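You operate a simulated robot arm through the tools that you are given. There is no shell and no other tool. Be economical: measure what you need, move in short steps, check, and stop when the job is done.

You are at the controls of a simulated two-armed robot. One attempt, no reset.

TASK
On the top of the long table, fold the blue towel in half, so that it is half as long.

It is judged by the outcome, as a careful person would: the job done as asked, and still so three seconds after it is handed in. It fails if anything else is knocked over, pushed out of place, dropped, spilled or broken. Flat cloth is picked up by pressing the open fingertips on it (5 to 10 N) and closing them slowly along it; thin cloth reads only 2 to 8 mm in the jaws.

THE ROBOT
Two 7-joint arms with two-finger parallel grippers on one trunk, on a base that drives. Base frame: it is fixed to the floor where the robot stands at the start and does not move with it; the origin is under the middle of the robot, x ahead of it, y to its left, z up. Units: m, degrees, N and s.
The left shoulder is at the start at [0.07, 0.163, 1.145], the right one opposite. Places, roughly: top of the long table [0.6, -0.4, 0.8]. Payload 3.43 kg a hand.
Tool frame (each hand has its own): the origin (TCP) lies between the finger pads and is the grasp point; the fingertips stand 0.034 m ahead of it; z points along the fingers, y is the line along which they close. The gripper opens to 0.128 m. The fingers are 0.024 m wide and 0.012 m thick; the gripper's body (0.048 by 0.13 m) begins 0.096 m behind the TCP.
Orientation is that of the tool frame in the base frame, as a unit quaternion [x, y, z, w]. With the fingers straight down and closing along the base's y, the tool's x points along the base's -x, its y along +y and its z along -z.

THE INTERFACE
- The arms move only by the tool apply_moves. It takes "left_motion", "right_motion" or both (then of equal length, played together; a hand with none holds still); each is a list of rows, each a list of 3 entries, a list of its own where there are three numbers: the gripper command, from -1 (fully open) to 1 (shut), values between in proportion, then the shift along the base's x, y, z in m, then the turn, a rotation vector about the base's x, y, z in rad. In form: [[gripper, [tx, ty, tz], [ax, ay, az]], ...]. A call has 1 to 10 rows; each row is the pose to reach, as a shift and turn from the pose commanded when the call began. A row lasts 0.2 s, in which the tool goes at most 0.05 m and 8.6 degrees; a call with a longer step from one row to the next is refused whole, and so is a gripper value outside its range. Where a pose cannot be reached the arm comes as near as it can. A force on the tool above 40 N (or 10 N above the force at the start of the call, whichever is more), or a blocked arm, ends the call early, and 0.2 s more pass. The fingers move at their own pace (about 0.153 m/s each) and stop on an object; they squeeze with about 33 N. The grip force told is the motor's: it shows also when the fingers shut on nothing. Time passes only in rows, and 0.2 s behind the last, so rows that repeat a pose let the fingers close. It gives the time, the measured TCP pose, the force on the tool (base axes), the opening and the grip force at its end, in the units of the frame above (readings bear some noise), and new pictures: "views" is both (left out), scene, wrist or none (wrist: the cameras of the hands that moved).
- Cameras (640 x 400 px; columns grow to the right, rows downward): "scene" is now at [0.1309, 0.015, 1.3567]; the picture's right is [0.18, -0.98, 0.00], its down [-0.70, -0.13, -0.70] and it looks along [0.69, 0.13, -0.71] (base axes); focal length 260 px, centre (320, 200). "left" rides on the left gripper at [0.076, 0.011, -0.16] in its tool frame; the picture's right is [-0.15, 0.99, 0.00], its down [-0.88, -0.13, -0.46] and it looks along [-0.45, -0.07, 0.89] (tool axes); focal length 234 px, centre (320, 200). "right" rides on the right gripper at [0.076, -0.011, -0.16] in its tool frame; the picture's right is [0.15, 0.99, 0.00], its down [-0.88, 0.13, -0.46] and it looks along [-0.45, 0.07, 0.89] (tool axes); focal length 234 px, centre (320, 200). There is no depth. A picture from a camera that has moved, and an enlarged one, comes with that camera's place and axes in the base frame and with its lens.
- slide_trunk(by): slides the trunk up (or, below 0, down) by that many m; the arms and the scene camera ride with it, the base frame stays. It gives what a move gives, with no picture.
- drive_base(legs): drives the robot by 1 to 6 legs, each [ahead, left, turn to the left] in m, m and degrees, along the robot's own axes; the way and the turn of a leg run together, so that a leg with both is an arc; at most 1.5 m and 180 degrees a leg. The arms and the cameras ride along, it lands a little off, and it stops where it bumps. It gives what a move gives, and a new picture of the scene camera.
- aim_head(pan, tilt): turns the head with the scene camera to pan (to the left, within 86 degrees either way) and tilt (down, from -29 to 69), counted from straight ahead of the robot. It gives what a move gives, and a new picture of the scene camera.
- zoom(camera, box): a new picture of the part [left, top, right, bottom] of that camera's present view, enlarged. The clock stands still meanwhile.
- job_done(): hands the job in; it is judged then, once.

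Go step by step. Nothing tells you exact positions but the pictures and the camera data: compare them with the known pose of the tool, close in by small moves and look again before you grip or let go. The budget is 120 turns and 170 pictures, counting those below and the enlarged ones. Unless the task says otherwise, let go and move clear before handing in, and close with one line.

The tools are called as a command line: name --argument value ..., lists and objects as JSON in quotes. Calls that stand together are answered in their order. apply_moves: Moves the arms, as the interface text tells. Its arguments: {"type":"object","properties":{"left_motion":{"type":"array","items":{"type":"array"}},"right_motion":{"type":"array","items":{"type":"array"}},"views":{"type":"string","enum":["both","scene","wrist","none"]}},"required":[]} The other tools are called the same way: slide_trunk (by) slides the trunk up or down; drive_base (legs) drives the base; aim_head (pan, tilt) turns the head that bears the scene camera; zoom (camera, box) takes an enlarged picture of a part of a camera's view; job_done () hands the job in.

At the start:

```text
time: 0.0
left_tool_pos: [0.6093, 0.2633, 1.009]
left_tool_rot: [-0.001, 1.0, 0.0, 0.0]
left_wrist_force: [-0.4, -1.1, -0.5]
left_finger_gap: 0.1281
left_finger_force: 0.0
right_tool_pos: [0.5804, -0.197, 1.0837]
right_tool_rot: [0.0, 1.0, 0.0, 0.0]
right_wrist_force: [0.0, 0.0, -0.5]
right_finger_gap: 0.128
right_finger_force: 0.1
trunk travel left (down, up): [-0.625, 0.315]
robot x, y, heading: [-0.0031, 0.0002, 0.0]
head pan, tilt: [10.5, 45.3]
```

scene: 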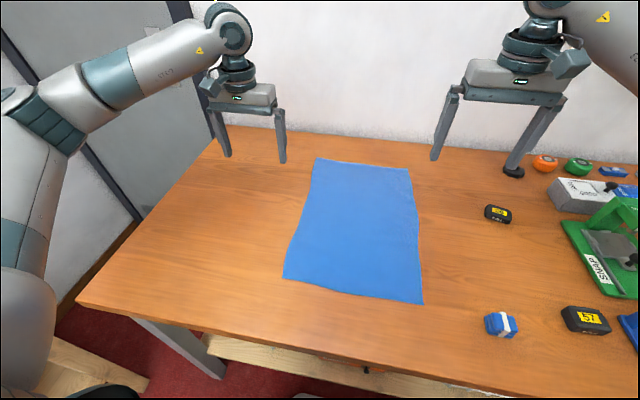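
right: 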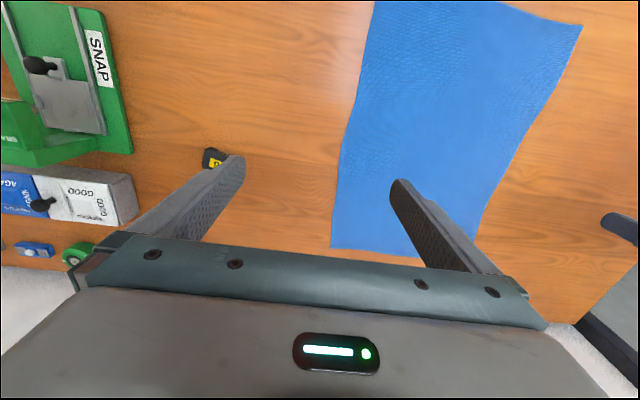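
left: 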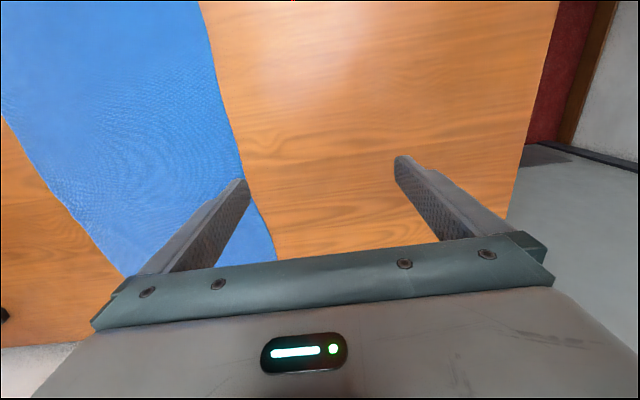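

The blue towel lies about x 0.41–0.89, y −0.16–0.17, with its long side along x. I'll bring both hands above the two near corners, with the fingers part open, and look.

apply_moves --left_motion '[[0.2, [-0.03, -0.024, -0.018], [0, 0, 0]], [0.2, [-0.06, -0.048, -0.036], [0, 0, 0]], [0.2, [-0.09, -0.072, -0.054], [0, 0, 0]], [0.2, [-0.12, -0.095, -0.072], [0, 0, 0]], [0.2, [-0.15, -0.119, -0.09], [0, 0, 0]], [0.2, [-0.18, -0.143, -0.109], [0, 0, 0]], [0.2, [-0.18, -0.143, -0.109], [0, 0, 0]]]' --right_motion '[[0.2, [-0.025, 0.012, -0.03], [0, 0, 0]], [0.2, [-0.05, 0.024, -0.06], [0, 0, 0]], [0.2, [-0.075, 0.036, -0.09], [0, 0, 0]], [0.2, [-0.1, 0.048, -0.12], [0, 0, 0]], [0.2, [-0.125, 0.06, -0.15], [0, 0, 0]], [0.2, [-0.15, 0.07, -0.183], [0, 0, 0]], [0.2, [-0.15, 0.07, -0.183], [0, 0, 0]]]'

```text
time: 1.6
left_tool_pos: [0.4315, 0.1224, 0.8997]
left_tool_rot: [0.0, 1.0, 0.0, 0.0]
left_wrist_force: [0.4, -0.1, 0.8]
left_finger_gap: 0.0513
left_finger_force: 0.1
right_tool_pos: [0.431, -0.1262, 0.8988]
right_tool_rot: [0.0, 1.0, 0.001, 0.0]
right_wrist_force: [-0.9, 0.2, 0.1]
right_finger_gap: 0.051
right_finger_force: 0.1
trunk travel left (down, up): [-0.625, 0.315]
robot x, y, heading: [-0.004, -0.0037, -0.0]
head pan, tilt: [10.5, 45.3]
camera scene: at [0.1308, 0.0156, 1.3567], right [0.18, -0.98, 0.0], down [-0.7, -0.13, -0.7], along [0.69, 0.13, -0.71], focal length 260 px, centre (320, 200)
camera right: at [0.3553, -0.1372, 1.0602], right [-0.15, 0.99, 0.0], down [0.88, 0.13, 0.46], along [0.45, 0.07, -0.89], focal length 234 px, centre (320, 200)
camera left: at [0.3547, 0.1333, 1.0602], right [0.15, 0.99, 0.0], down [0.88, -0.13, 0.46], along [0.45, -0.07, -0.89], focal length 234 px, centre (320, 200)
```

scene: 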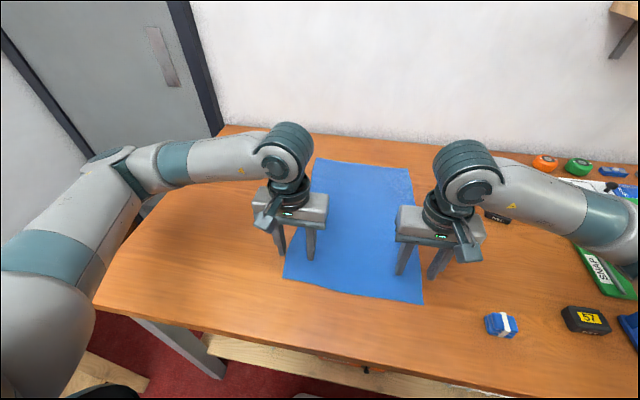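
right: 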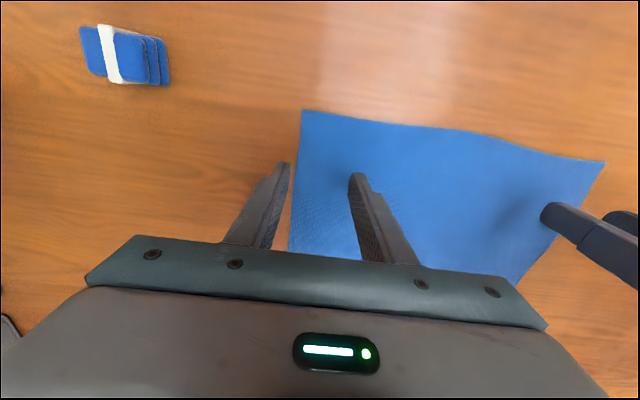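
left: 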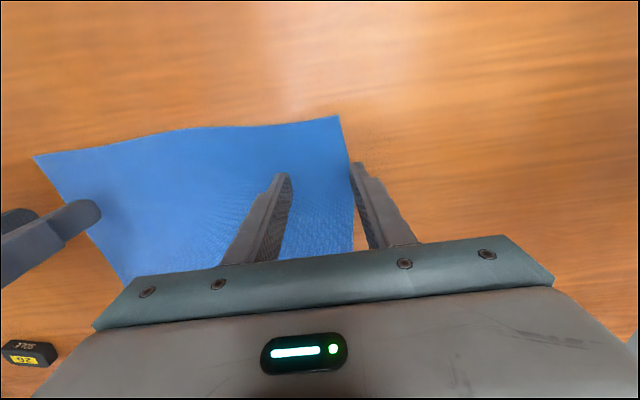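

The near corners are at about (0.39, ±0.148), so I'll shift inward and lower to just above the cloth.

apply_moves --left_motion '[[0.4, [-0.02, -0.01, -0.02], [0, 0, 0]], [0.4, [-0.02, -0.01, -0.05], [0, 0, 0]], [0.4, [-0.02, -0.01, -0.062], [0, 0, 0]], [0.4, [-0.02, -0.01, -0.062], [0, 0, 0]]]' --right_motion '[[0.4, [-0.02, 0.014, -0.02], [0, 0, 0]], [0.4, [-0.02, 0.014, -0.05], [0, 0, 0]], [0.4, [-0.02, 0.014, -0.062], [0, 0, 0]], [0.4, [-0.02, 0.014, -0.062], [0, 0, 0]]]' --views "wrist"

```text
time: 2.1
left_tool_pos: [0.4114, 0.1113, 0.8756]
left_tool_rot: [0.001, 1.0, -0.002, 0.004]
left_wrist_force: [-3.2, -0.2, 15.9]
left_finger_gap: 0.0384
left_finger_force: 0.2
right_tool_pos: [0.4114, -0.1116, 0.875]
right_tool_rot: [-0.001, 1.0, 0.002, 0.005]
right_wrist_force: [-5.0, -0.9, 18.3]
right_finger_gap: 0.0382
right_finger_force: 0.0
trunk travel left (down, up): [-0.625, 0.315]
robot x, y, heading: [0.0003, 0.0005, 0.1]
head pan, tilt: [10.5, 45.3]
stopped in row 2 (left hand): the force on the tool passed its limit (the readings are from after the stop); the commanded pose is now the measured one
camera right: at [0.3343, -0.1242, 1.0354], right [-0.15, 0.99, 0.0], down [0.88, 0.13, 0.46], along [0.46, 0.07, -0.89], focal length 234 px, centre (320, 200)
camera left: at [0.334, 0.1224, 1.0346], right [0.15, 0.99, 0.0], down [0.88, -0.13, 0.46], along [0.46, -0.07, -0.89], focal length 234 px, centre (320, 200)
```

right: 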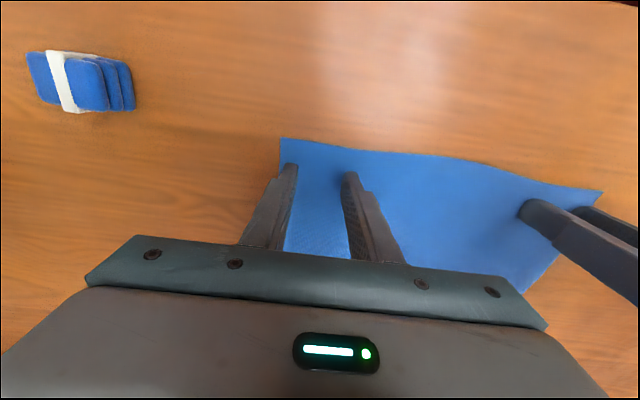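
left: 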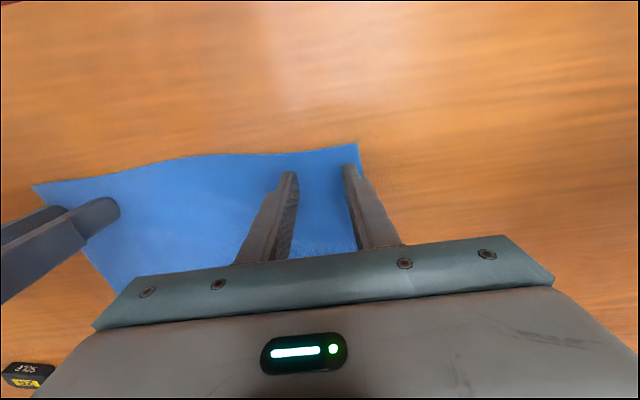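

Contact came at TCP z 0.875, so the surface is about z 0.84. Both tip pairs are on the cloth at the corners, so I'll ease the pressure slightly and read the forces.

apply_moves --left_motion '[[0.4, [0, 0, 0.001], [0, 0, 0]], [0.4, [0, 0, 0.001], [0, 0, 0]]]' --right_motion '[[0.4, [0, 0, 0.001], [0, 0, 0]], [0.4, [0, 0, 0.001], [0, 0, 0]]]' --views "none"

```text
time: 2.7
left_tool_pos: [0.4117, 0.1114, 0.8762]
left_tool_rot: [0.001, 1.0, -0.002, 0.004]
left_wrist_force: [-0.9, 0.0, 13.8]
left_finger_gap: 0.0387
left_finger_force: 0.1
right_tool_pos: [0.4121, -0.1129, 0.8762]
right_tool_rot: [-0.001, 1.0, 0.002, 0.004]
right_wrist_force: [-1.5, 1.5, 8.6]
right_finger_gap: 0.0377
right_finger_force: 0.0
trunk travel left (down, up): [-0.625, 0.315]
robot x, y, heading: [-0.0014, 0.0009, 0.1]
head pan, tilt: [10.5, 45.3]
```

apply_moves --left_motion '[[0.48, [0, 0, -0.001], [0, 0, 0]], [0.56, [0, 0, -0.001], [0, 0, 0]], [0.64, [0, 0, -0.001], [0, 0, 0]], [0.72, [0, 0, -0.001], [0, 0, 0]], [0.8, [0, 0, -0.001], [0, 0, 0]], [0.88, [0, 0, -0.001], [0, 0, 0]], [0.96, [0, 0, -0.001], [0, 0, 0]], [1, [0, 0, -0.001], [0, 0, 0]], [1, [0, 0, -0.001], [0, 0, 0]]]' --right_motion '[[0.48, [0, 0, -0.001], [0, 0, 0]], [0.56, [0, 0, -0.001], [0, 0, 0]], [0.64, [0, 0, -0.001], [0, 0, 0]], [0.72, [0, 0, -0.001], [0, 0, 0]], [0.8, [0, 0, -0.001], [0, 0, 0]], [0.88, [0, 0, -0.001], [0, 0, 0]], [0.96, [0, 0, -0.001], [0, 0, 0]], [1, [0, 0, -0.001], [0, 0, 0]], [1, [0, 0, -0.001], [0, 0, 0]]]' --views "wrist"

```text
time: 4.7
left_tool_pos: [0.4112, 0.1107, 0.8744]
left_tool_rot: [0.001, 1.0, -0.003, 0.005]
left_wrist_force: [4.0, -8.5, 39.3]
left_finger_gap: 0.0021
left_finger_force: 33.3
right_tool_pos: [0.4108, -0.1111, 0.8754]
right_tool_rot: [-0.002, 1.0, 0.002, 0.004]
right_wrist_force: [-0.2, 13.6, 19.8]
right_finger_gap: 0.0019
right_finger_force: 33.3
trunk travel left (down, up): [-0.625, 0.315]
robot x, y, heading: [0.0013, 0.0023, -0.0]
head pan, tilt: [10.5, 45.3]
camera right: at [0.3339, -0.1239, 1.0354], right [-0.15, 0.99, 0.0], down [0.88, 0.13, 0.46], along [0.46, 0.07, -0.89], focal length 234 px, centre (320, 200)
camera left: at [0.3335, 0.1229, 1.0344], right [0.15, 0.99, 0.0], down [0.88, -0.13, 0.47], along [0.46, -0.07, -0.89], focal length 234 px, centre (320, 200)
```

right: 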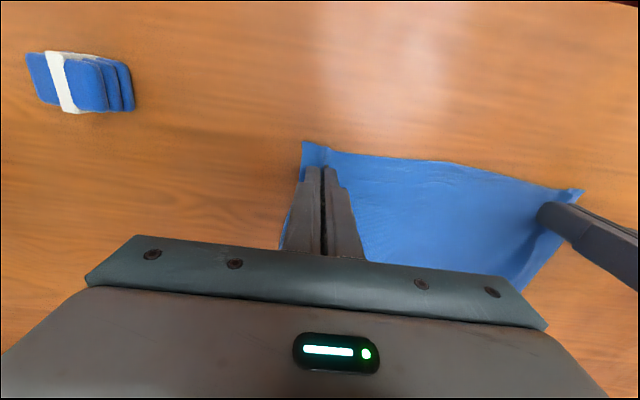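
left: 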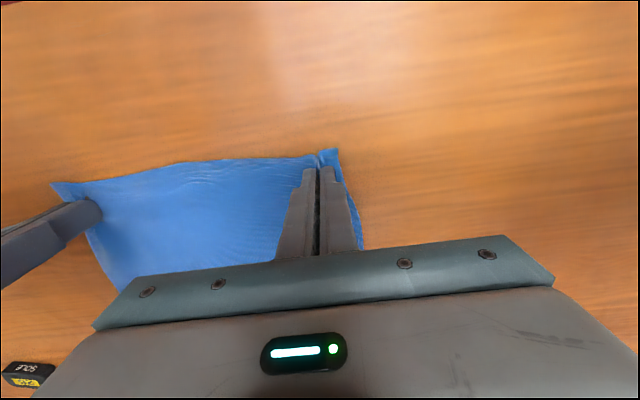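

Both grips read cloth, about 2 mm. I'll lift gently and check that it comes along.

apply_moves --left_motion '[[1, [0.0, 0, 0.015], [0, 0, 0]], [1, [0.005, 0, 0.03], [0, 0, 0]], [1, [0.015, 0, 0.05], [0, 0, 0]], [1, [0.025, 0, 0.07], [0, 0, 0]], [1, [0.025, 0, 0.07], [0, 0, 0]]]' --right_motion '[[1, [0.0, 0, 0.015], [0, 0, 0]], [1, [0.005, 0, 0.03], [0, 0, 0]], [1, [0.015, 0, 0.05], [0, 0, 0]], [1, [0.025, 0, 0.07], [0, 0, 0]], [1, [0.025, 0, 0.07], [0, 0, 0]]]'

```text
time: 5.9
left_tool_pos: [0.4381, 0.1114, 0.9442]
left_tool_rot: [0.001, 1.0, -0.001, 0.002]
left_wrist_force: [-0.1, -12.0, -0.3]
left_finger_gap: 0.0023
left_finger_force: 33.2
right_tool_pos: [0.4387, -0.1115, 0.9431]
right_tool_rot: [-0.001, 1.0, 0.001, 0.002]
right_wrist_force: [-0.4, 11.6, 0.0]
right_finger_gap: 0.0019
right_finger_force: 33.5
trunk travel left (down, up): [-0.625, 0.315]
robot x, y, heading: [-0.0023, 0.0001, -0.1]
head pan, tilt: [10.5, 45.3]
camera scene: at [0.1312, 0.015, 1.3566], right [0.18, -0.98, 0.0], down [-0.7, -0.13, -0.7], along [0.69, 0.13, -0.71], focal length 260 px, centre (320, 200)
camera right: at [0.3624, -0.1234, 1.1029], right [-0.15, 0.99, 0.0], down [0.88, 0.13, 0.46], along [0.46, 0.07, -0.89], focal length 234 px, centre (320, 200)
camera left: at [0.3621, 0.1227, 1.1029], right [0.15, 0.99, 0.0], down [0.88, -0.13, 0.46], along [0.46, -0.07, -0.89], focal length 234 px, centre (320, 200)
```

scene: 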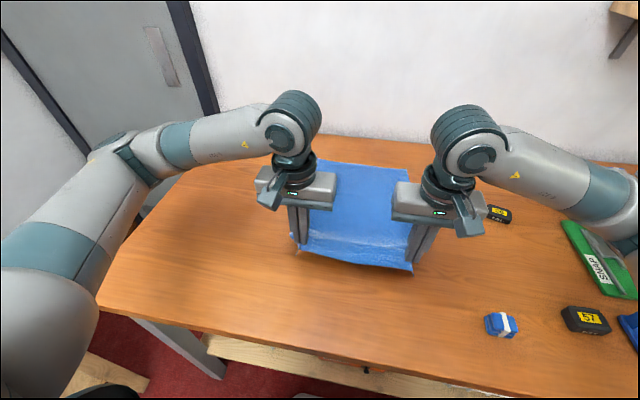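
right: 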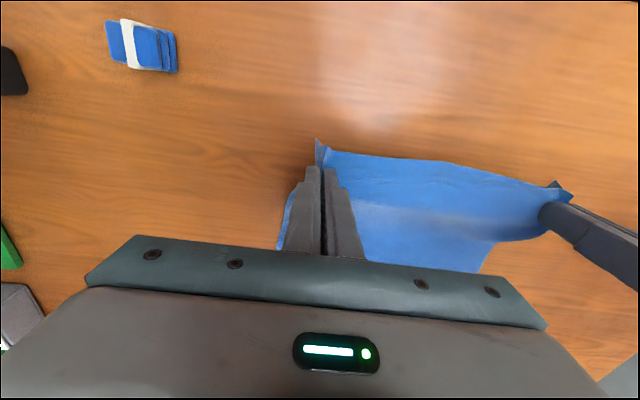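
left: 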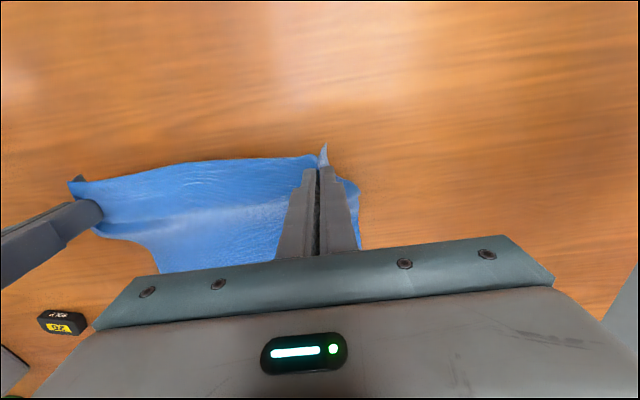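

The grip holds well and the edge is lifted. Next I'll carry it in an arc over the fold line at x ≈ 0.60, tilting the fingers forward and easing the hands slightly inward.

apply_moves --left_motion '[[1, [0.022, -0.002, 0.04], [0, 0, 0]], [1, [0.049, -0.004, 0.075], [0, -0.08, 0]], [1, [0.082, -0.005, 0.095], [0, -0.16, 0]], [1, [0.114, -0.005, 0.104], [0, -0.24, 0]], [1, [0.149, -0.005, 0.106], [0, -0.32, 0]], [1, [0.187, -0.005, 0.102], [0, -0.4, 0]], [1, [0.224, -0.005, 0.091], [0, -0.48, 0]], [1, [0.257, -0.005, 0.07], [0, -0.56, 0]], [1, [0.285, -0.005, 0.043], [0, -0.64, 0]], [1, [0.308, -0.005, 0.017], [0, -0.7, 0]]]' --right_motion '[[1, [0.022, 0.002, 0.04], [0, 0, 0]], [1, [0.049, 0.004, 0.075], [0, -0.08, 0]], [1, [0.082, 0.005, 0.095], [0, -0.16, 0]], [1, [0.114, 0.005, 0.104], [0, -0.24, 0]], [1, [0.149, 0.005, 0.106], [0, -0.32, 0]], [1, [0.187, 0.005, 0.102], [0, -0.4, 0]], [1, [0.224, 0.005, 0.091], [0, -0.48, 0]], [1, [0.257, 0.005, 0.07], [0, -0.56, 0]], [1, [0.285, 0.005, 0.043], [0, -0.64, 0]], [1, [0.308, 0.005, 0.017], [0, -0.7, 0]]]'

```text
time: 8.1
left_tool_pos: [0.7485, 0.1032, 0.9594]
left_tool_rot: [0.002, 0.938, -0.001, 0.346]
left_wrist_force: [-0.6, -1.5, 0.5]
left_finger_gap: 0.0022
left_finger_force: 32.8
right_tool_pos: [0.749, -0.1087, 0.9587]
right_tool_rot: [-0.002, 0.938, 0.001, 0.346]
right_wrist_force: [-0.3, -0.6, -0.8]
right_finger_gap: 0.002
right_finger_force: 33.2
trunk travel left (down, up): [-0.625, 0.315]
robot x, y, heading: [0.0013, 0.0019, 0.0]
head pan, tilt: [10.5, 45.3]
camera scene: at [0.1328, 0.0149, 1.3565], right [0.18, -0.98, 0.0], down [-0.7, -0.13, -0.7], along [0.69, 0.13, -0.71], focal length 260 px, centre (320, 200)
camera right: at [0.5881, -0.1202, 1.0313], right [-0.11, 0.99, -0.09], down [0.37, 0.13, 0.92], along [0.92, 0.07, -0.38], focal length 234 px, centre (320, 200)
camera left: at [0.587, 0.115, 1.031], right [0.12, 0.99, 0.1], down [0.37, -0.13, 0.92], along [0.92, -0.07, -0.38], focal length 234 px, centre (320, 200)
```

scene: 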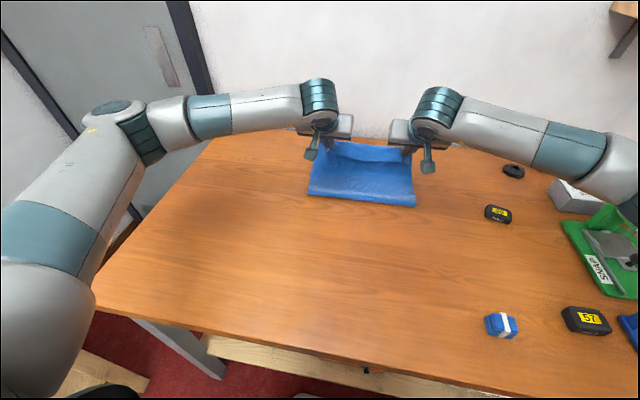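
right: 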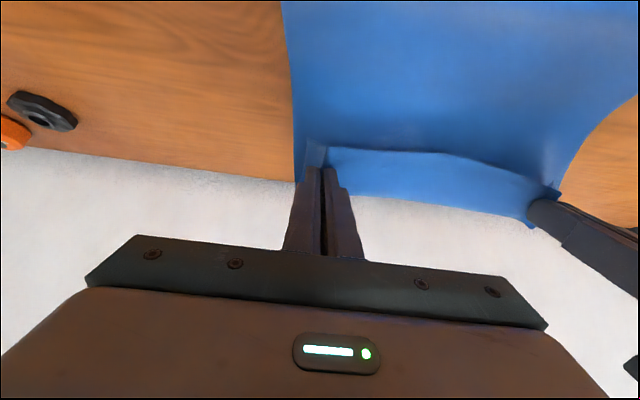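
left: 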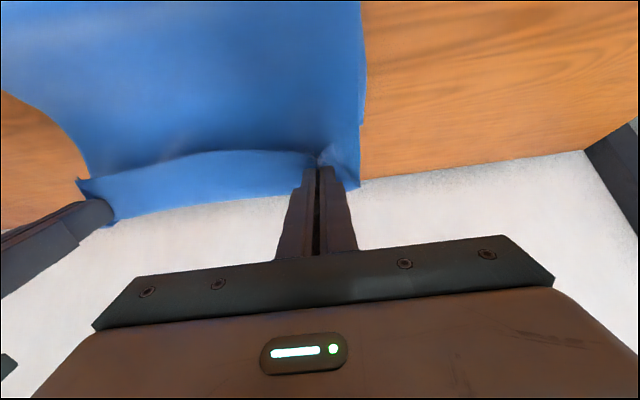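

The edge is over the far half and the fold loop is near x ≈ 0.65. I'll overshoot slightly forward, then come down moving back, so the free hem lies forward.

apply_moves --left_motion '[[1, [0.035, 0.003, -0.005], [0, 0, 0]], [1, [0.065, 0.006, -0.02], [0, 0, 0]], [1, [0.065, 0.006, -0.045], [0, 0, 0]], [1, [0.055, 0.006, -0.06], [0, 0, 0]], [1, [0.042, 0.006, -0.07], [0, 0, 0]], [1, [0.042, 0.006, -0.07], [0, 0, 0]]]' --right_motion '[[1, [0.035, 0, -0.005], [0, 0, 0]], [1, [0.065, -0.001, -0.02], [0, 0, 0]], [1, [0.065, -0.001, -0.045], [0, 0, 0]], [1, [0.055, -0.001, -0.06], [0, 0, 0]], [1, [0.042, -0.001, -0.07], [0, 0, 0]], [1, [0.042, -0.001, -0.07], [0, 0, 0]]]'

```text
time: 9.5
left_tool_pos: [0.7882, 0.1114, 0.8897]
left_tool_rot: [0.002, 0.938, -0.002, 0.346]
left_wrist_force: [-0.1, -5.8, 0.7]
left_finger_gap: 0.002
left_finger_force: 32.8
right_tool_pos: [0.7886, -0.1077, 0.8888]
right_tool_rot: [-0.002, 0.938, 0.002, 0.346]
right_wrist_force: [0.5, 6.2, -0.8]
right_finger_gap: 0.0018
right_finger_force: 33.0
trunk travel left (down, up): [-0.625, 0.315]
robot x, y, heading: [-0.0004, 0.0014, -0.0]
head pan, tilt: [10.5, 45.3]
camera scene: at [0.1314, 0.015, 1.3566], right [0.18, -0.98, 0.0], down [-0.7, -0.13, -0.7], along [0.69, 0.13, -0.71], focal length 260 px, centre (320, 200)
camera right: at [0.6284, -0.1206, 0.9622], right [-0.12, 0.99, -0.09], down [0.37, 0.13, 0.92], along [0.92, 0.07, -0.38], focal length 234 px, centre (320, 200)
camera left: at [0.6267, 0.1223, 0.9625], right [0.12, 0.99, 0.09], down [0.37, -0.13, 0.92], along [0.92, -0.07, -0.38], focal length 234 px, centre (320, 200)
```

scene: 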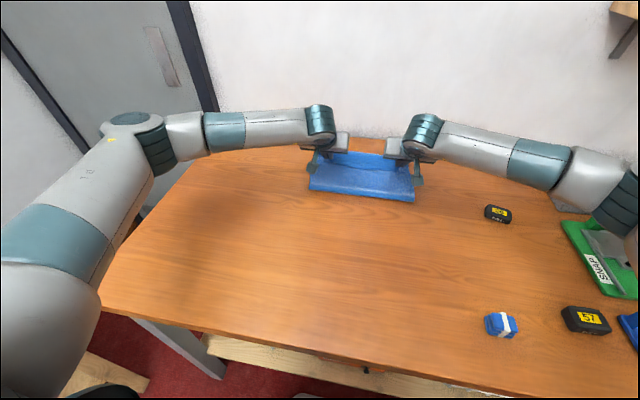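
right: 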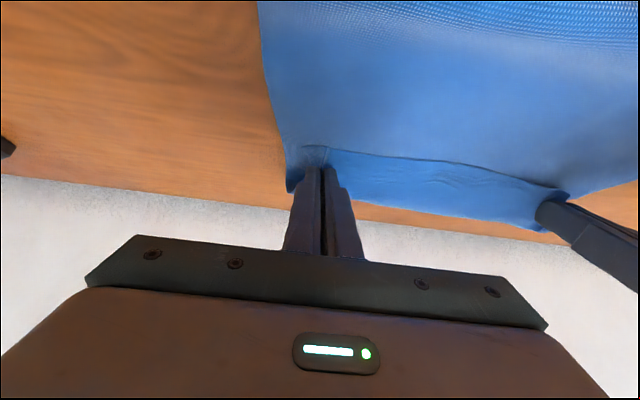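
left: 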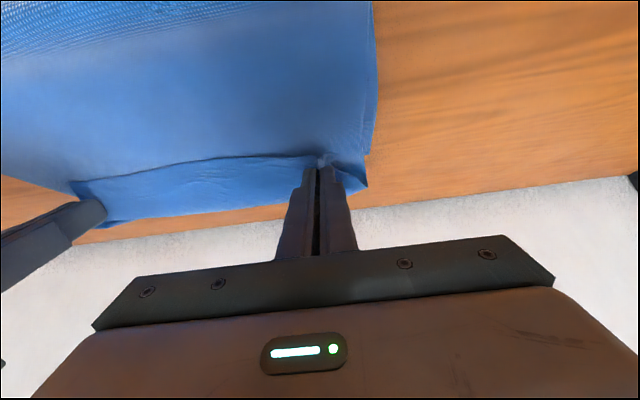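

The bottom layer seems to have slid forward: fold near 0.67, far edge near 0.89. I'll zoom in to check before setting the edge down.

zoom --camera "right" --box '[240, 120, 600, 260]'

zoom --camera "scene" --box '[270, 110, 450, 222]'

```text
1.78 times, centred on (420, 190) of right
camera zoom: at [0.6284, -0.1206, 0.9622], right [-0.12, 0.99, -0.09], down [0.37, 0.13, 0.92], along [0.92, 0.07, -0.38], focal length 416 px, centre (142, 218)
```

zoom: 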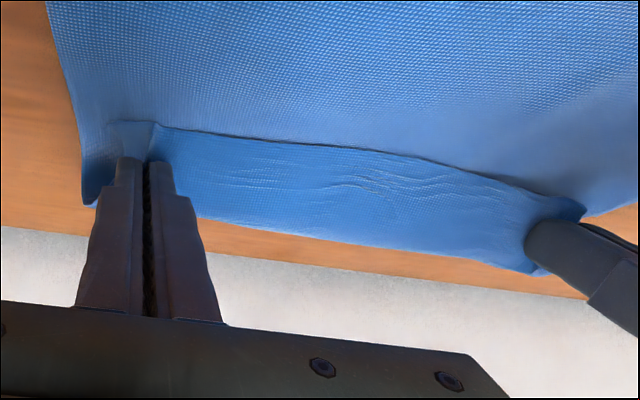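

```text
3.56 times, centred on (360, 166) of scene
camera zoom: at [0.1314, 0.015, 1.3566], right [0.18, -0.98, 0.0], down [-0.7, -0.13, -0.7], along [0.69, 0.13, -0.71], focal length 924 px, centre (178, 321)
```

zoom: 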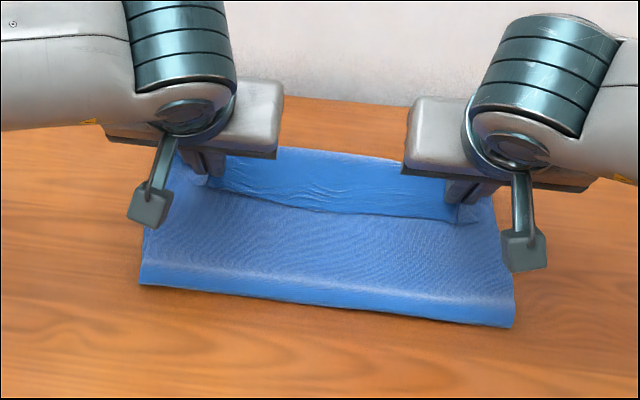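

The top hem is about 0.10 m short of the far bottom edge (x ≈ 0.883). I'll lift a little, go farther forward with more tilt, and come down while moving back.

apply_moves --left_motion '[[1, [0.0, 0, 0.03], [0, -0.06, 0]], [1, [0.03, 0, 0.05], [0, -0.12, 0]], [1, [0.065, 0, 0.045], [0, -0.18, 0]], [1, [0.095, 0, 0.02], [0, -0.24, 0]], [1, [0.095, 0, 0.0], [0, -0.25, 0]], [1, [0.085, 0, -0.014], [0, -0.25, 0]], [1, [0.085, 0, -0.014], [0, -0.25, 0]]]' --right_motion '[[1, [0.0, 0, 0.03], [0, -0.06, 0]], [1, [0.03, 0, 0.05], [0, -0.12, 0]], [1, [0.065, 0, 0.045], [0, -0.18, 0]], [1, [0.095, 0, 0.02], [0, -0.24, 0]], [1, [0.095, 0, 0.0], [0, -0.25, 0]], [1, [0.085, 0, -0.014], [0, -0.25, 0]], [1, [0.085, 0, -0.014], [0, -0.25, 0]]]'

zoom --camera "scene" --box '[270, 110, 450, 222]'

```text
time: 11.1
left_tool_pos: [0.8735, 0.1127, 0.8753]
left_tool_rot: [0.001, 0.888, 0.0, 0.461]
left_wrist_force: [-0.4, -9.5, -0.1]
left_finger_gap: 0.0022
left_finger_force: 33.2
right_tool_pos: [0.8715, -0.1099, 0.8754]
right_tool_rot: [-0.002, 0.888, 0.001, 0.46]
right_wrist_force: [-0.6, 9.6, -0.5]
right_finger_gap: 0.0018
right_finger_force: 32.6
trunk travel left (down, up): [-0.625, 0.315]
robot x, y, heading: [0.0003, 0.0008, -0.1]
head pan, tilt: [10.5, 45.3]
camera scene: at [0.1311, 0.015, 1.3566], right [0.18, -0.98, 0.0], down [-0.7, -0.13, -0.7], along [0.69, 0.13, -0.71], focal length 260 px, centre (320, 200)
camera right: at [0.6993, -0.1213, 0.906], right [-0.09, 0.99, -0.12], down [0.13, 0.13, 0.98], along [0.99, 0.07, -0.14], focal length 234 px, centre (320, 200)
camera left: at [0.6979, 0.1239, 0.905], right [0.09, 0.99, 0.12], down [0.13, -0.13, 0.98], along [0.99, -0.07, -0.14], focal length 234 px, centre (320, 200)
```

scene: 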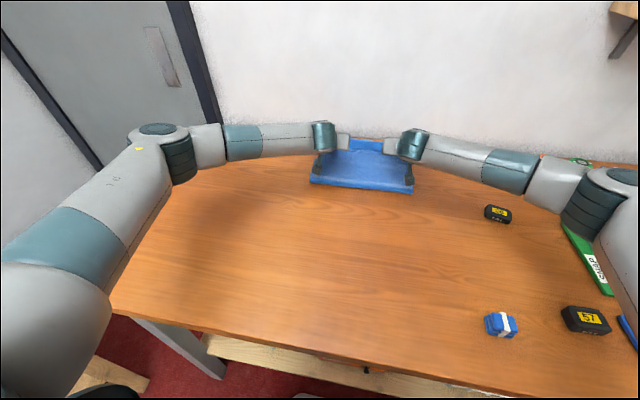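
right: 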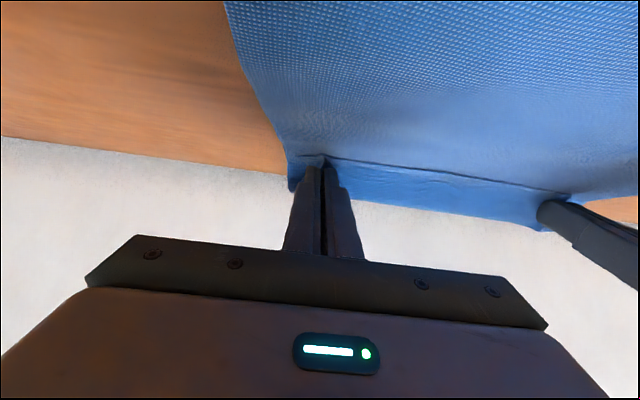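
left: 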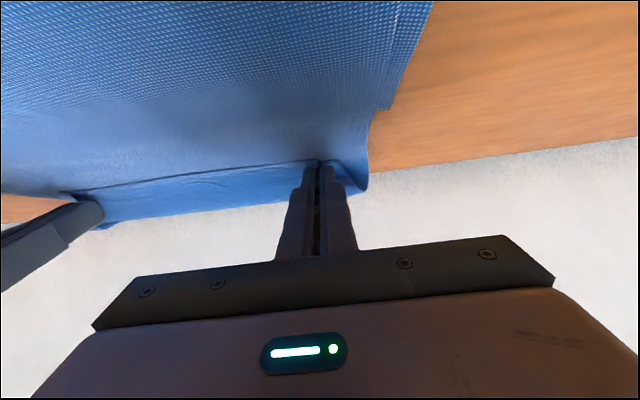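

```text
3.56 times, centred on (360, 166) of scene
camera zoom: at [0.1311, 0.015, 1.3566], right [0.18, -0.98, 0.0], down [-0.7, -0.13, -0.7], along [0.69, 0.13, -0.71], focal length 924 px, centre (178, 321)
```

zoom: 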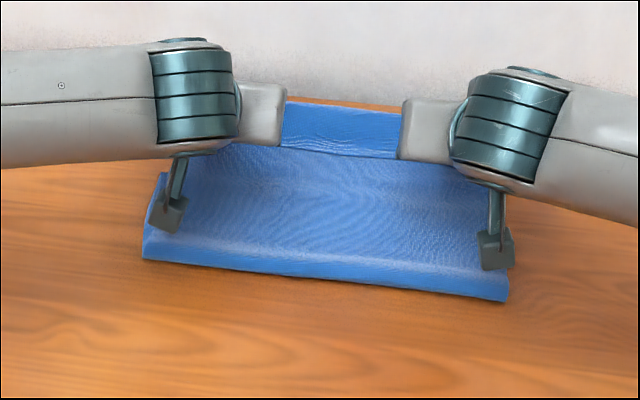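

The overshoot pulled the cloth tight and dragged the whole towel forward, so the gap stayed about 0.09 m. The grip is still good, so I'll unfold by bringing the edge back over, reset the towel's position, and fold again more carefully.

apply_moves --left_motion '[[1, [-0.019, 0, 0.037], [0, 0.08, 0]], [1, [-0.047, 0, 0.074], [0, 0.16, 0]], [1, [-0.08, 0, 0.101], [0, 0.24, 0]], [1, [-0.118, 0, 0.117], [0, 0.32, 0]], [1, [-0.156, 0, 0.129], [0, 0.4, 0]], [1, [-0.193, 0, 0.135], [0, 0.48, 0]], [1, [-0.231, 0, 0.136], [0, 0.56, 0]], [1, [-0.268, 0, 0.137], [0, 0.64, 0]], [1, [-0.306, 0, 0.133], [0, 0.72, 0]], [1, [-0.343, 0, 0.124], [0, 0.8, 0]]]' --right_motion '[[1, [-0.019, 0, 0.037], [0, 0.08, 0]], [1, [-0.047, 0, 0.074], [0, 0.16, 0]], [1, [-0.08, 0, 0.101], [0, 0.24, 0]], [1, [-0.118, 0, 0.117], [0, 0.32, 0]], [1, [-0.156, 0, 0.129], [0, 0.4, 0]], [1, [-0.193, 0, 0.135], [0, 0.48, 0]], [1, [-0.231, 0, 0.136], [0, 0.56, 0]], [1, [-0.268, 0, 0.137], [0, 0.64, 0]], [1, [-0.306, 0, 0.133], [0, 0.72, 0]], [1, [-0.343, 0, 0.124], [0, 0.8, 0]]]' --views "scene"

```text
time: 13.3
left_tool_pos: [0.5286, 0.1127, 0.999]
left_tool_rot: [0.001, 0.997, -0.002, 0.077]
left_wrist_force: [0.2, -9.7, 0.7]
left_finger_gap: 0.0022
left_finger_force: 33.1
right_tool_pos: [0.5288, -0.1094, 1.0]
right_tool_rot: [-0.001, 0.997, 0.001, 0.078]
right_wrist_force: [0.1, 10.4, -0.3]
right_finger_gap: 0.0017
right_finger_force: 32.9
trunk travel left (down, up): [-0.625, 0.315]
robot x, y, heading: [0.0023, 0.0026, 0.2]
head pan, tilt: [10.5, 45.3]
camera scene: at [0.1308, 0.0149, 1.3567], right [0.18, -0.98, 0.0], down [-0.7, -0.13, -0.7], along [0.69, 0.13, -0.71], focal length 260 px, centre (320, 200)
```

scene: 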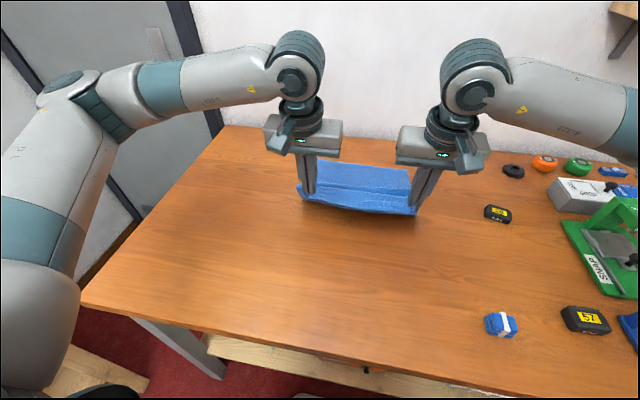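

The towel came back with it; the far edge is near 0.815. I'll finish laying the near edge back and flatten it.

apply_moves --left_motion '[[1, [-0.033, 0, -0.032], [0, 0.05, 0]], [1, [-0.065, 0, -0.06], [0, 0.1, 0]], [1, [-0.095, 0, -0.085], [0, 0.15, 0]], [1, [-0.115, 0, -0.1], [0, 0.155, 0]], [1, [-0.132, 0, -0.105], [0, 0.155, 0]], [1, [-0.132, 0, -0.105], [0, 0.155, 0]]]' --right_motion '[[1, [-0.033, 0, -0.032], [0, 0.05, 0]], [1, [-0.065, 0, -0.06], [0, 0.1, 0]], [1, [-0.095, 0, -0.085], [0, 0.15, 0]], [1, [-0.115, 0, -0.1], [0, 0.155, 0]], [1, [-0.132, 0, -0.105], [0, 0.155, 0]], [1, [-0.132, 0, -0.105], [0, 0.155, 0]]]' --views "scene"

zoom --camera "scene" --box '[240, 130, 464, 310]'

```text
time: 14.7
left_tool_pos: [0.3979, 0.1117, 0.8964]
left_tool_rot: [0.0, 1.0, -0.002, 0.001]
left_wrist_force: [-0.9, -7.9, 0.2]
left_finger_gap: 0.0021
left_finger_force: 32.8
right_tool_pos: [0.3976, -0.1093, 0.8956]
right_tool_rot: [0.0, 1.0, 0.002, -0.001]
right_wrist_force: [1.0, 7.0, 0.1]
right_finger_gap: 0.0022
right_finger_force: 32.9
trunk travel left (down, up): [-0.625, 0.315]
robot x, y, heading: [0.002, -0.0025, 0.1]
head pan, tilt: [10.5, 45.3]
camera scene: at [0.1312, 0.015, 1.3566], right [0.18, -0.98, 0.0], down [-0.7, -0.13, -0.7], along [0.69, 0.13, -0.71], focal length 260 px, centre (320, 200)
```

scene: 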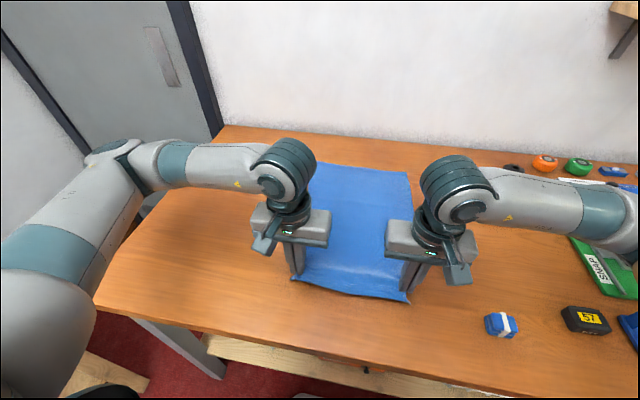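

```text
2.22 times, centred on (352, 220) of scene
camera zoom: at [0.1312, 0.015, 1.3566], right [0.18, -0.98, 0.0], down [-0.7, -0.13, -0.7], along [0.69, 0.13, -0.71], focal length 578 px, centre (249, 156)
```

zoom: 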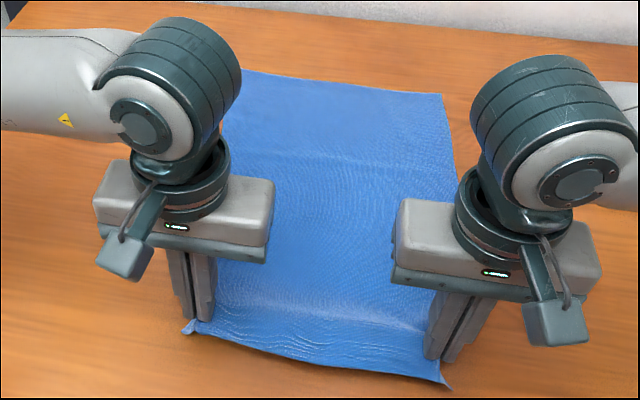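

The towel is flat again, with the far edge near 0.805 and the fold line near 0.59. I'll redo the arc more slowly at a tighter radius.

apply_moves --left_motion '[[1, [0.014, -0.001, 0.009], [0, 0, 0]], [1, [0.019, -0.002, 0.034], [0, 0, 0]], [1, [0.028, -0.003, 0.057], [0, 0, 0]], [1, [0.04, -0.004, 0.08], [0, 0, 0]], [1, [0.052, -0.004, 0.1], [0, -0.06, 0]], [1, [0.068, -0.004, 0.118], [0, -0.12, 0]], [1, [0.086, -0.004, 0.1325], [0, -0.18, 0]], [1, [0.1055, -0.004, 0.145], [0, -0.24, 0]], [1, [0.127, -0.004, 0.1535], [0, -0.3, 0]], [1, [0.149, -0.004, 0.159], [0, -0.36, 0]]]' --right_motion '[[1, [0.014, 0.001, 0.009], [0, 0, 0]], [1, [0.019, 0.002, 0.034], [0, 0, 0]], [1, [0.028, 0.003, 0.057], [0, 0, 0]], [1, [0.04, 0.004, 0.08], [0, 0, 0]], [1, [0.052, 0.004, 0.1], [0, -0.06, 0]], [1, [0.068, 0.004, 0.118], [0, -0.12, 0]], [1, [0.086, 0.004, 0.1325], [0, -0.18, 0]], [1, [0.1055, 0.004, 0.145], [0, -0.24, 0]], [1, [0.127, 0.004, 0.1535], [0, -0.3, 0]], [1, [0.149, 0.004, 0.159], [0, -0.36, 0]]]' --views "scene"

zoom --camera "scene" --box '[240, 130, 464, 270]'

```text
time: 16.9
left_tool_pos: [0.5493, 0.1092, 1.0534]
left_tool_rot: [0.002, 0.984, -0.001, 0.181]
left_wrist_force: [0.1, 0.4, 0.1]
left_finger_gap: 0.0024
left_finger_force: 33.4
right_tool_pos: [0.5465, -0.1046, 1.0533]
right_tool_rot: [-0.001, 0.984, 0.001, 0.18]
right_wrist_force: [0.3, 0.5, 0.4]
right_finger_gap: 0.0017
right_finger_force: 32.9
trunk travel left (down, up): [-0.625, 0.315]
robot x, y, heading: [-0.0001, -0.0004, 0.0]
head pan, tilt: [10.5, 45.3]
camera scene: at [0.1312, 0.0151, 1.3566], right [0.18, -0.98, 0.0], down [-0.7, -0.13, -0.7], along [0.69, 0.13, -0.71], focal length 260 px, centre (320, 200)
```

scene: 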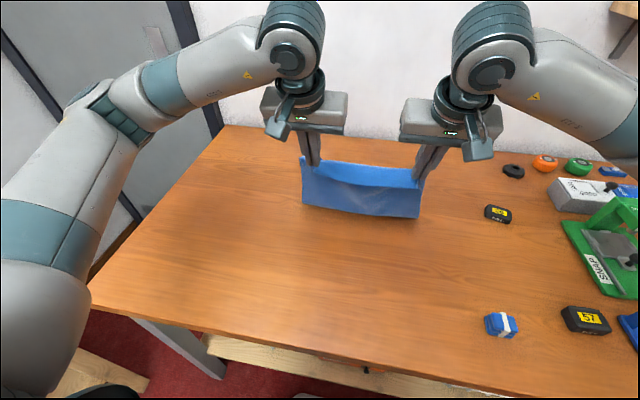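

```text
2.86 times, centred on (352, 200) of scene
camera zoom: at [0.1312, 0.0151, 1.3566], right [0.18, -0.98, 0.0], down [-0.7, -0.13, -0.7], along [0.69, 0.13, -0.71], focal length 743 px, centre (229, 200)
```

zoom: 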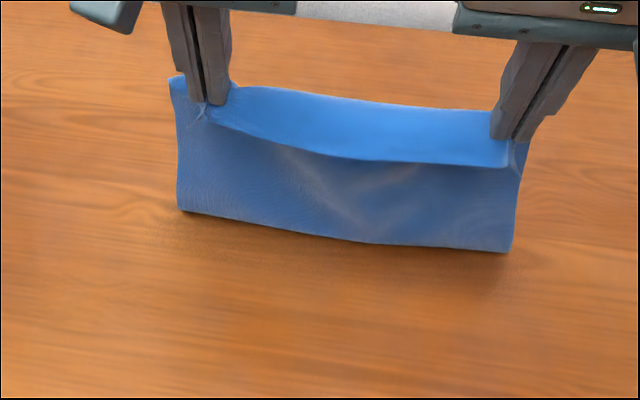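

The fold line is at x ≈ 0.60 and the far edge at ≈ 0.815, both where they should be. I'll continue the slow arc forward.

apply_moves --left_motion '[[1, [0.024, 0, 0.0015], [0, -0.06, 0]], [1, [0.049, 0, 0.0005], [0, -0.12, 0]], [1, [0.0735, 0, -0.0035], [0, -0.18, 0]], [1, [0.098, 0, -0.0125], [0, -0.24, 0]], [1, [0.121, 0, -0.0255], [0, -0.3, 0]], [1, [0.142, 0, -0.042], [0, -0.36, 0]], [1, [0.16, 0, -0.0615], [0, -0.42, 0]], [1, [0.1755, 0, -0.0835], [0, -0.48, 0]]]' --right_motion '[[1, [0.024, 0, 0.0015], [0, -0.06, 0]], [1, [0.049, 0, 0.0005], [0, -0.12, 0]], [1, [0.0735, 0, -0.0035], [0, -0.18, 0]], [1, [0.098, 0, -0.0125], [0, -0.24, 0]], [1, [0.121, 0, -0.0255], [0, -0.3, 0]], [1, [0.142, 0, -0.042], [0, -0.36, 0]], [1, [0.16, 0, -0.0615], [0, -0.42, 0]], [1, [0.1755, 0, -0.0835], [0, -0.48, 0]]]' --views "none"

zoom --camera "scene" --box '[240, 110, 464, 250]'

zoom --camera "right" --box '[0, 0, 640, 400]'

```text
time: 18.7
left_tool_pos: [0.7248, 0.1081, 0.969]
left_tool_rot: [0.001, 0.913, 0.0, 0.409]
left_wrist_force: [0.2, -0.5, 0.4]
left_finger_gap: 0.0022
left_finger_force: 33.2
right_tool_pos: [0.7227, -0.1047, 0.9696]
right_tool_rot: [-0.001, 0.913, 0.0, 0.408]
right_wrist_force: [-0.2, 0.4, 0.6]
right_finger_gap: 0.0021
right_finger_force: 33.0
trunk travel left (down, up): [-0.625, 0.315]
robot x, y, heading: [0.0005, -0.0007, -0.2]
head pan, tilt: [10.5, 45.3]
```

```text
2.86 times, centred on (352, 180) of scene
camera zoom: at [0.1323, 0.015, 1.3566], right [0.18, -0.98, 0.0], down [-0.7, -0.13, -0.7], along [0.69, 0.13, -0.71], focal length 743 px, centre (229, 257)
```

zoom: 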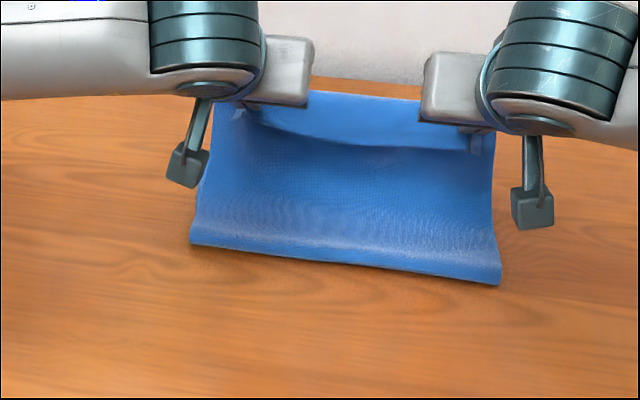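

```text
1.00 times, centred on (320, 200) of right
camera zoom: at [0.554, -0.1173, 1.0208], right [-0.1, 0.99, -0.11], down [0.25, 0.13, 0.96], along [0.96, 0.07, -0.26], focal length 234 px, centre (320, 200)
```

zoom: 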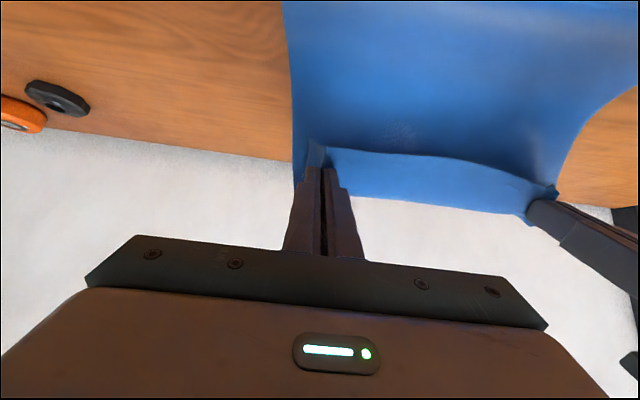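

The cloth again slid forward, so its friction on the table is very low and it needs pinning. I'll unfold it again, then fold one corner at a time while the other hand pins the far edge.

apply_moves --left_motion '[[1, [-0.028, 0, 0.02], [0, 0.08, 0]], [1, [-0.056, 0, 0.035], [0, 0.16, 0]], [1, [-0.084, 0, 0.045], [0, 0.24, 0]], [1, [-0.112, 0, 0.05], [0, 0.32, 0]], [1, [-0.14, 0, 0.05], [0, 0.4, 0]], [1, [-0.168, 0, 0.05], [0, 0.48, 0]], [1, [-0.196, 0, 0.045], [0, 0.56, 0]], [1, [-0.224, 0, 0.04], [0, 0.64, 0]], [1, [-0.252, 0, 0.03], [0, 0.72, 0]], [1, [-0.28, 0, 0.015], [0, 0.8, 0]]]' --right_motion '[[1, [-0.028, 0, 0.02], [0, 0.08, 0]], [1, [-0.056, 0, 0.035], [0, 0.16, 0]], [1, [-0.084, 0, 0.045], [0, 0.24, 0]], [1, [-0.112, 0, 0.05], [0, 0.32, 0]], [1, [-0.14, 0, 0.05], [0, 0.4, 0]], [1, [-0.168, 0, 0.05], [0, 0.48, 0]], [1, [-0.196, 0, 0.045], [0, 0.56, 0]], [1, [-0.224, 0, 0.04], [0, 0.64, 0]], [1, [-0.252, 0, 0.03], [0, 0.72, 0]], [1, [-0.28, 0, 0.015], [0, 0.8, 0]]]' --views "none"

apply_moves --left_motion '[[1, [-0.015, 0, -0.035], [0, 0.04, 0]], [1, [-0.03, 0.003, -0.07], [0, 0.04, 0]], [1, [-0.042, 0.003, -0.095], [0, 0.04, 0]], [1, [-0.048, 0.003, -0.103], [0, 0.04, 0]], [1, [-0.048, 0.003, -0.103], [0, 0.04, 0]]]' --right_motion '[[1, [-0.015, 0, -0.035], [0, 0.04, 0]], [1, [-0.03, -0.003, -0.07], [0, 0.04, 0]], [1, [-0.042, -0.003, -0.095], [0, 0.04, 0]], [1, [-0.048, -0.003, -0.103], [0, 0.04, 0]], [1, [-0.048, -0.003, -0.103], [0, 0.04, 0]]]' --views "scene"

```text
time: 20.9
left_tool_pos: [0.4426, 0.1086, 0.9837]
left_tool_rot: [0.001, 1.0, -0.001, 0.02]
left_wrist_force: [0.5, 0.9, 1.2]
left_finger_gap: 0.0022
left_finger_force: 33.3
right_tool_pos: [0.4408, -0.1037, 0.9865]
right_tool_rot: [-0.001, 1.0, 0.001, 0.02]
right_wrist_force: [0.4, 0.8, -0.2]
right_finger_gap: 0.0019
right_finger_force: 33.1
trunk travel left (down, up): [-0.625, 0.315]
robot x, y, heading: [-0.0001, -0.0035, -0.0]
head pan, tilt: [10.5, 45.3]
```

```text
time: 22.1
left_tool_pos: [0.3955, 0.1117, 0.88]
left_tool_rot: [0.001, 1.0, -0.002, 0.001]
left_wrist_force: [-0.1, -3.5, -0.1]
left_finger_gap: 0.0024
left_finger_force: 32.6
right_tool_pos: [0.3948, -0.1058, 0.8843]
right_tool_rot: [-0.001, 1.0, 0.001, 0.001]
right_wrist_force: [0.3, 3.5, -0.3]
right_finger_gap: 0.0018
right_finger_force: 32.5
trunk travel left (down, up): [-0.625, 0.315]
robot x, y, heading: [0.0, -0.0003, -0.0]
head pan, tilt: [10.5, 45.3]
camera scene: at [0.1309, 0.015, 1.3567], right [0.18, -0.98, 0.0], down [-0.7, -0.13, -0.7], along [0.69, 0.13, -0.71], focal length 260 px, centre (320, 200)
```

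scene: 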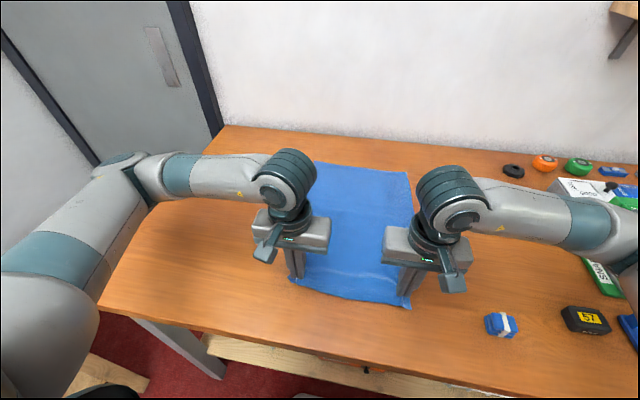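

It is flat again with the far edge near 0.805. The right hand now sets its corner down, lets go and moves to pin the far edge, while the left keeps hold of its corner.

apply_moves --right_motion '[[1, [0, 0, -0.006], [0, 0, 0]], [0.8, [0, 0, -0.006], [0, 0, 0]], [0.6, [0, 0, -0.006], [0, 0, 0]], [0.4, [0, 0, -0.006], [0, 0, 0]], [0.3, [0, 0, -0.004], [0, 0, 0]], [0.3, [0, 0, 0.02], [0, 0, 0]], [0.1, [0, 0, 0.06], [0, 0, 0]], [0, [0.02, 0.005, 0.1], [0, 0, 0]]]' --views "none"

apply_moves --right_motion '[[-0.25, [0.04, 0.005, 0], [0, 0, 0]], [-0.25, [0.08, 0.01, 0], [0, 0, 0]], [-0.25, [0.12, 0.015, 0], [0, 0, 0]], [-0.25, [0.16, 0.02, 0], [0, 0, 0]], [-0.25, [0.2, 0.025, 0], [0, 0, 0]], [-0.25, [0.24, 0.03, 0], [0, 0, 0]], [-0.25, [0.28, 0.035, 0], [0, 0, 0]], [-0.25, [0.32, 0.04, 0], [0, 0, 0]], [-0.25, [0.365, 0.042, -0.015], [0, 0, 0]], [-0.25, [0.365, 0.042, -0.06], [0, 0, 0]]]'

```text
time: 23.9
left_tool_pos: [0.3947, 0.1115, 0.8824]
left_tool_rot: [0.001, 1.0, -0.002, 0.001]
left_wrist_force: [0.4, 0.8, -0.7]
left_finger_gap: 0.0021
left_finger_force: 33.5
right_tool_pos: [0.4162, -0.1009, 0.9814]
right_tool_rot: [-0.002, 1.0, 0.001, 0.001]
right_wrist_force: [-0.1, -0.1, -0.5]
right_finger_gap: 0.0641
right_finger_force: 0.0
trunk travel left (down, up): [-0.625, 0.315]
robot x, y, heading: [0.0, -0.0002, -0.0]
head pan, tilt: [10.5, 45.3]
```

```text
time: 26.1
left_tool_pos: [0.3952, 0.1094, 0.8818]
left_tool_rot: [0.001, 1.0, -0.002, 0.0]
left_wrist_force: [0.6, -0.6, -0.3]
left_finger_gap: 0.0022
left_finger_force: 32.9
right_tool_pos: [0.7805, -0.0639, 0.9202]
right_tool_rot: [-0.001, 1.0, 0.002, 0.001]
right_wrist_force: [0.1, 0.1, -1.1]
right_finger_gap: 0.08
right_finger_force: 0.2
trunk travel left (down, up): [-0.625, 0.315]
robot x, y, heading: [0.0033, 0.0043, 0.1]
head pan, tilt: [10.5, 45.3]
camera scene: at [0.1318, 0.0132, 1.3567], right [0.18, -0.98, 0.0], down [-0.7, -0.13, -0.7], along [0.69, 0.13, -0.71], focal length 260 px, centre (320, 200)
camera right: at [0.7048, -0.0752, 1.0812], right [-0.15, 0.99, 0.0], down [0.88, 0.13, 0.46], along [0.45, 0.07, -0.89], focal length 234 px, centre (320, 200)
```

scene: 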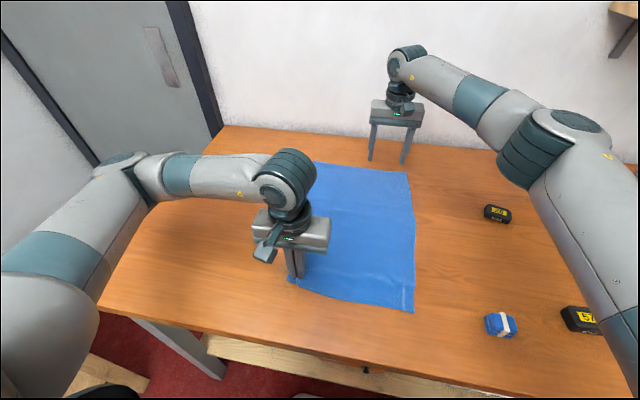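
right: 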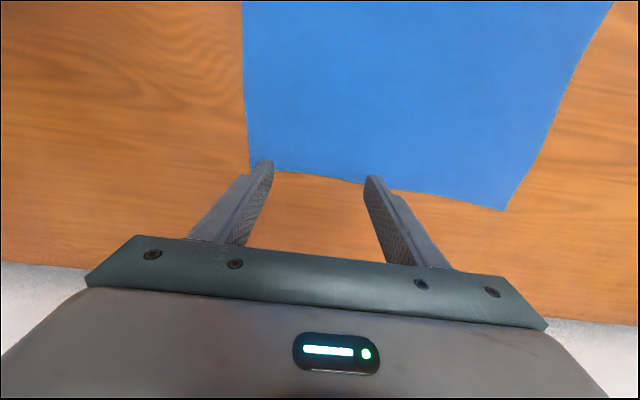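

The right fingers are over the far edge (0.804) with a few mm to spare, so I'll press down to pin it.

apply_moves --right_motion '[[-0.25, [-0.006, 0, -0.02], [0, 0, 0]], [-0.25, [-0.006, 0, -0.038], [0, 0, 0]], [-0.25, [-0.006, 0, -0.043], [0, 0, 0]], [-0.25, [-0.006, 0, -0.046], [0, 0, 0]], [-0.25, [-0.006, 0, -0.048], [0, 0, 0]], [-0.25, [-0.006, 0, -0.048], [0, 0, 0]]]' --views "none"

```text
time: 27.5
left_tool_pos: [0.3947, 0.1115, 0.8816]
left_tool_rot: [0.002, 1.0, -0.001, 0.001]
left_wrist_force: [-0.4, -0.3, 0.1]
left_finger_gap: 0.0021
left_finger_force: 32.7
right_tool_pos: [0.773, -0.0625, 0.8755]
right_tool_rot: [-0.001, 1.0, 0.001, 0.001]
right_wrist_force: [0.0, -0.5, 5.0]
right_finger_gap: 0.0803
right_finger_force: 0.1
trunk travel left (down, up): [-0.625, 0.315]
robot x, y, heading: [0.0009, -0.0003, 0.2]
head pan, tilt: [10.5, 45.3]
```

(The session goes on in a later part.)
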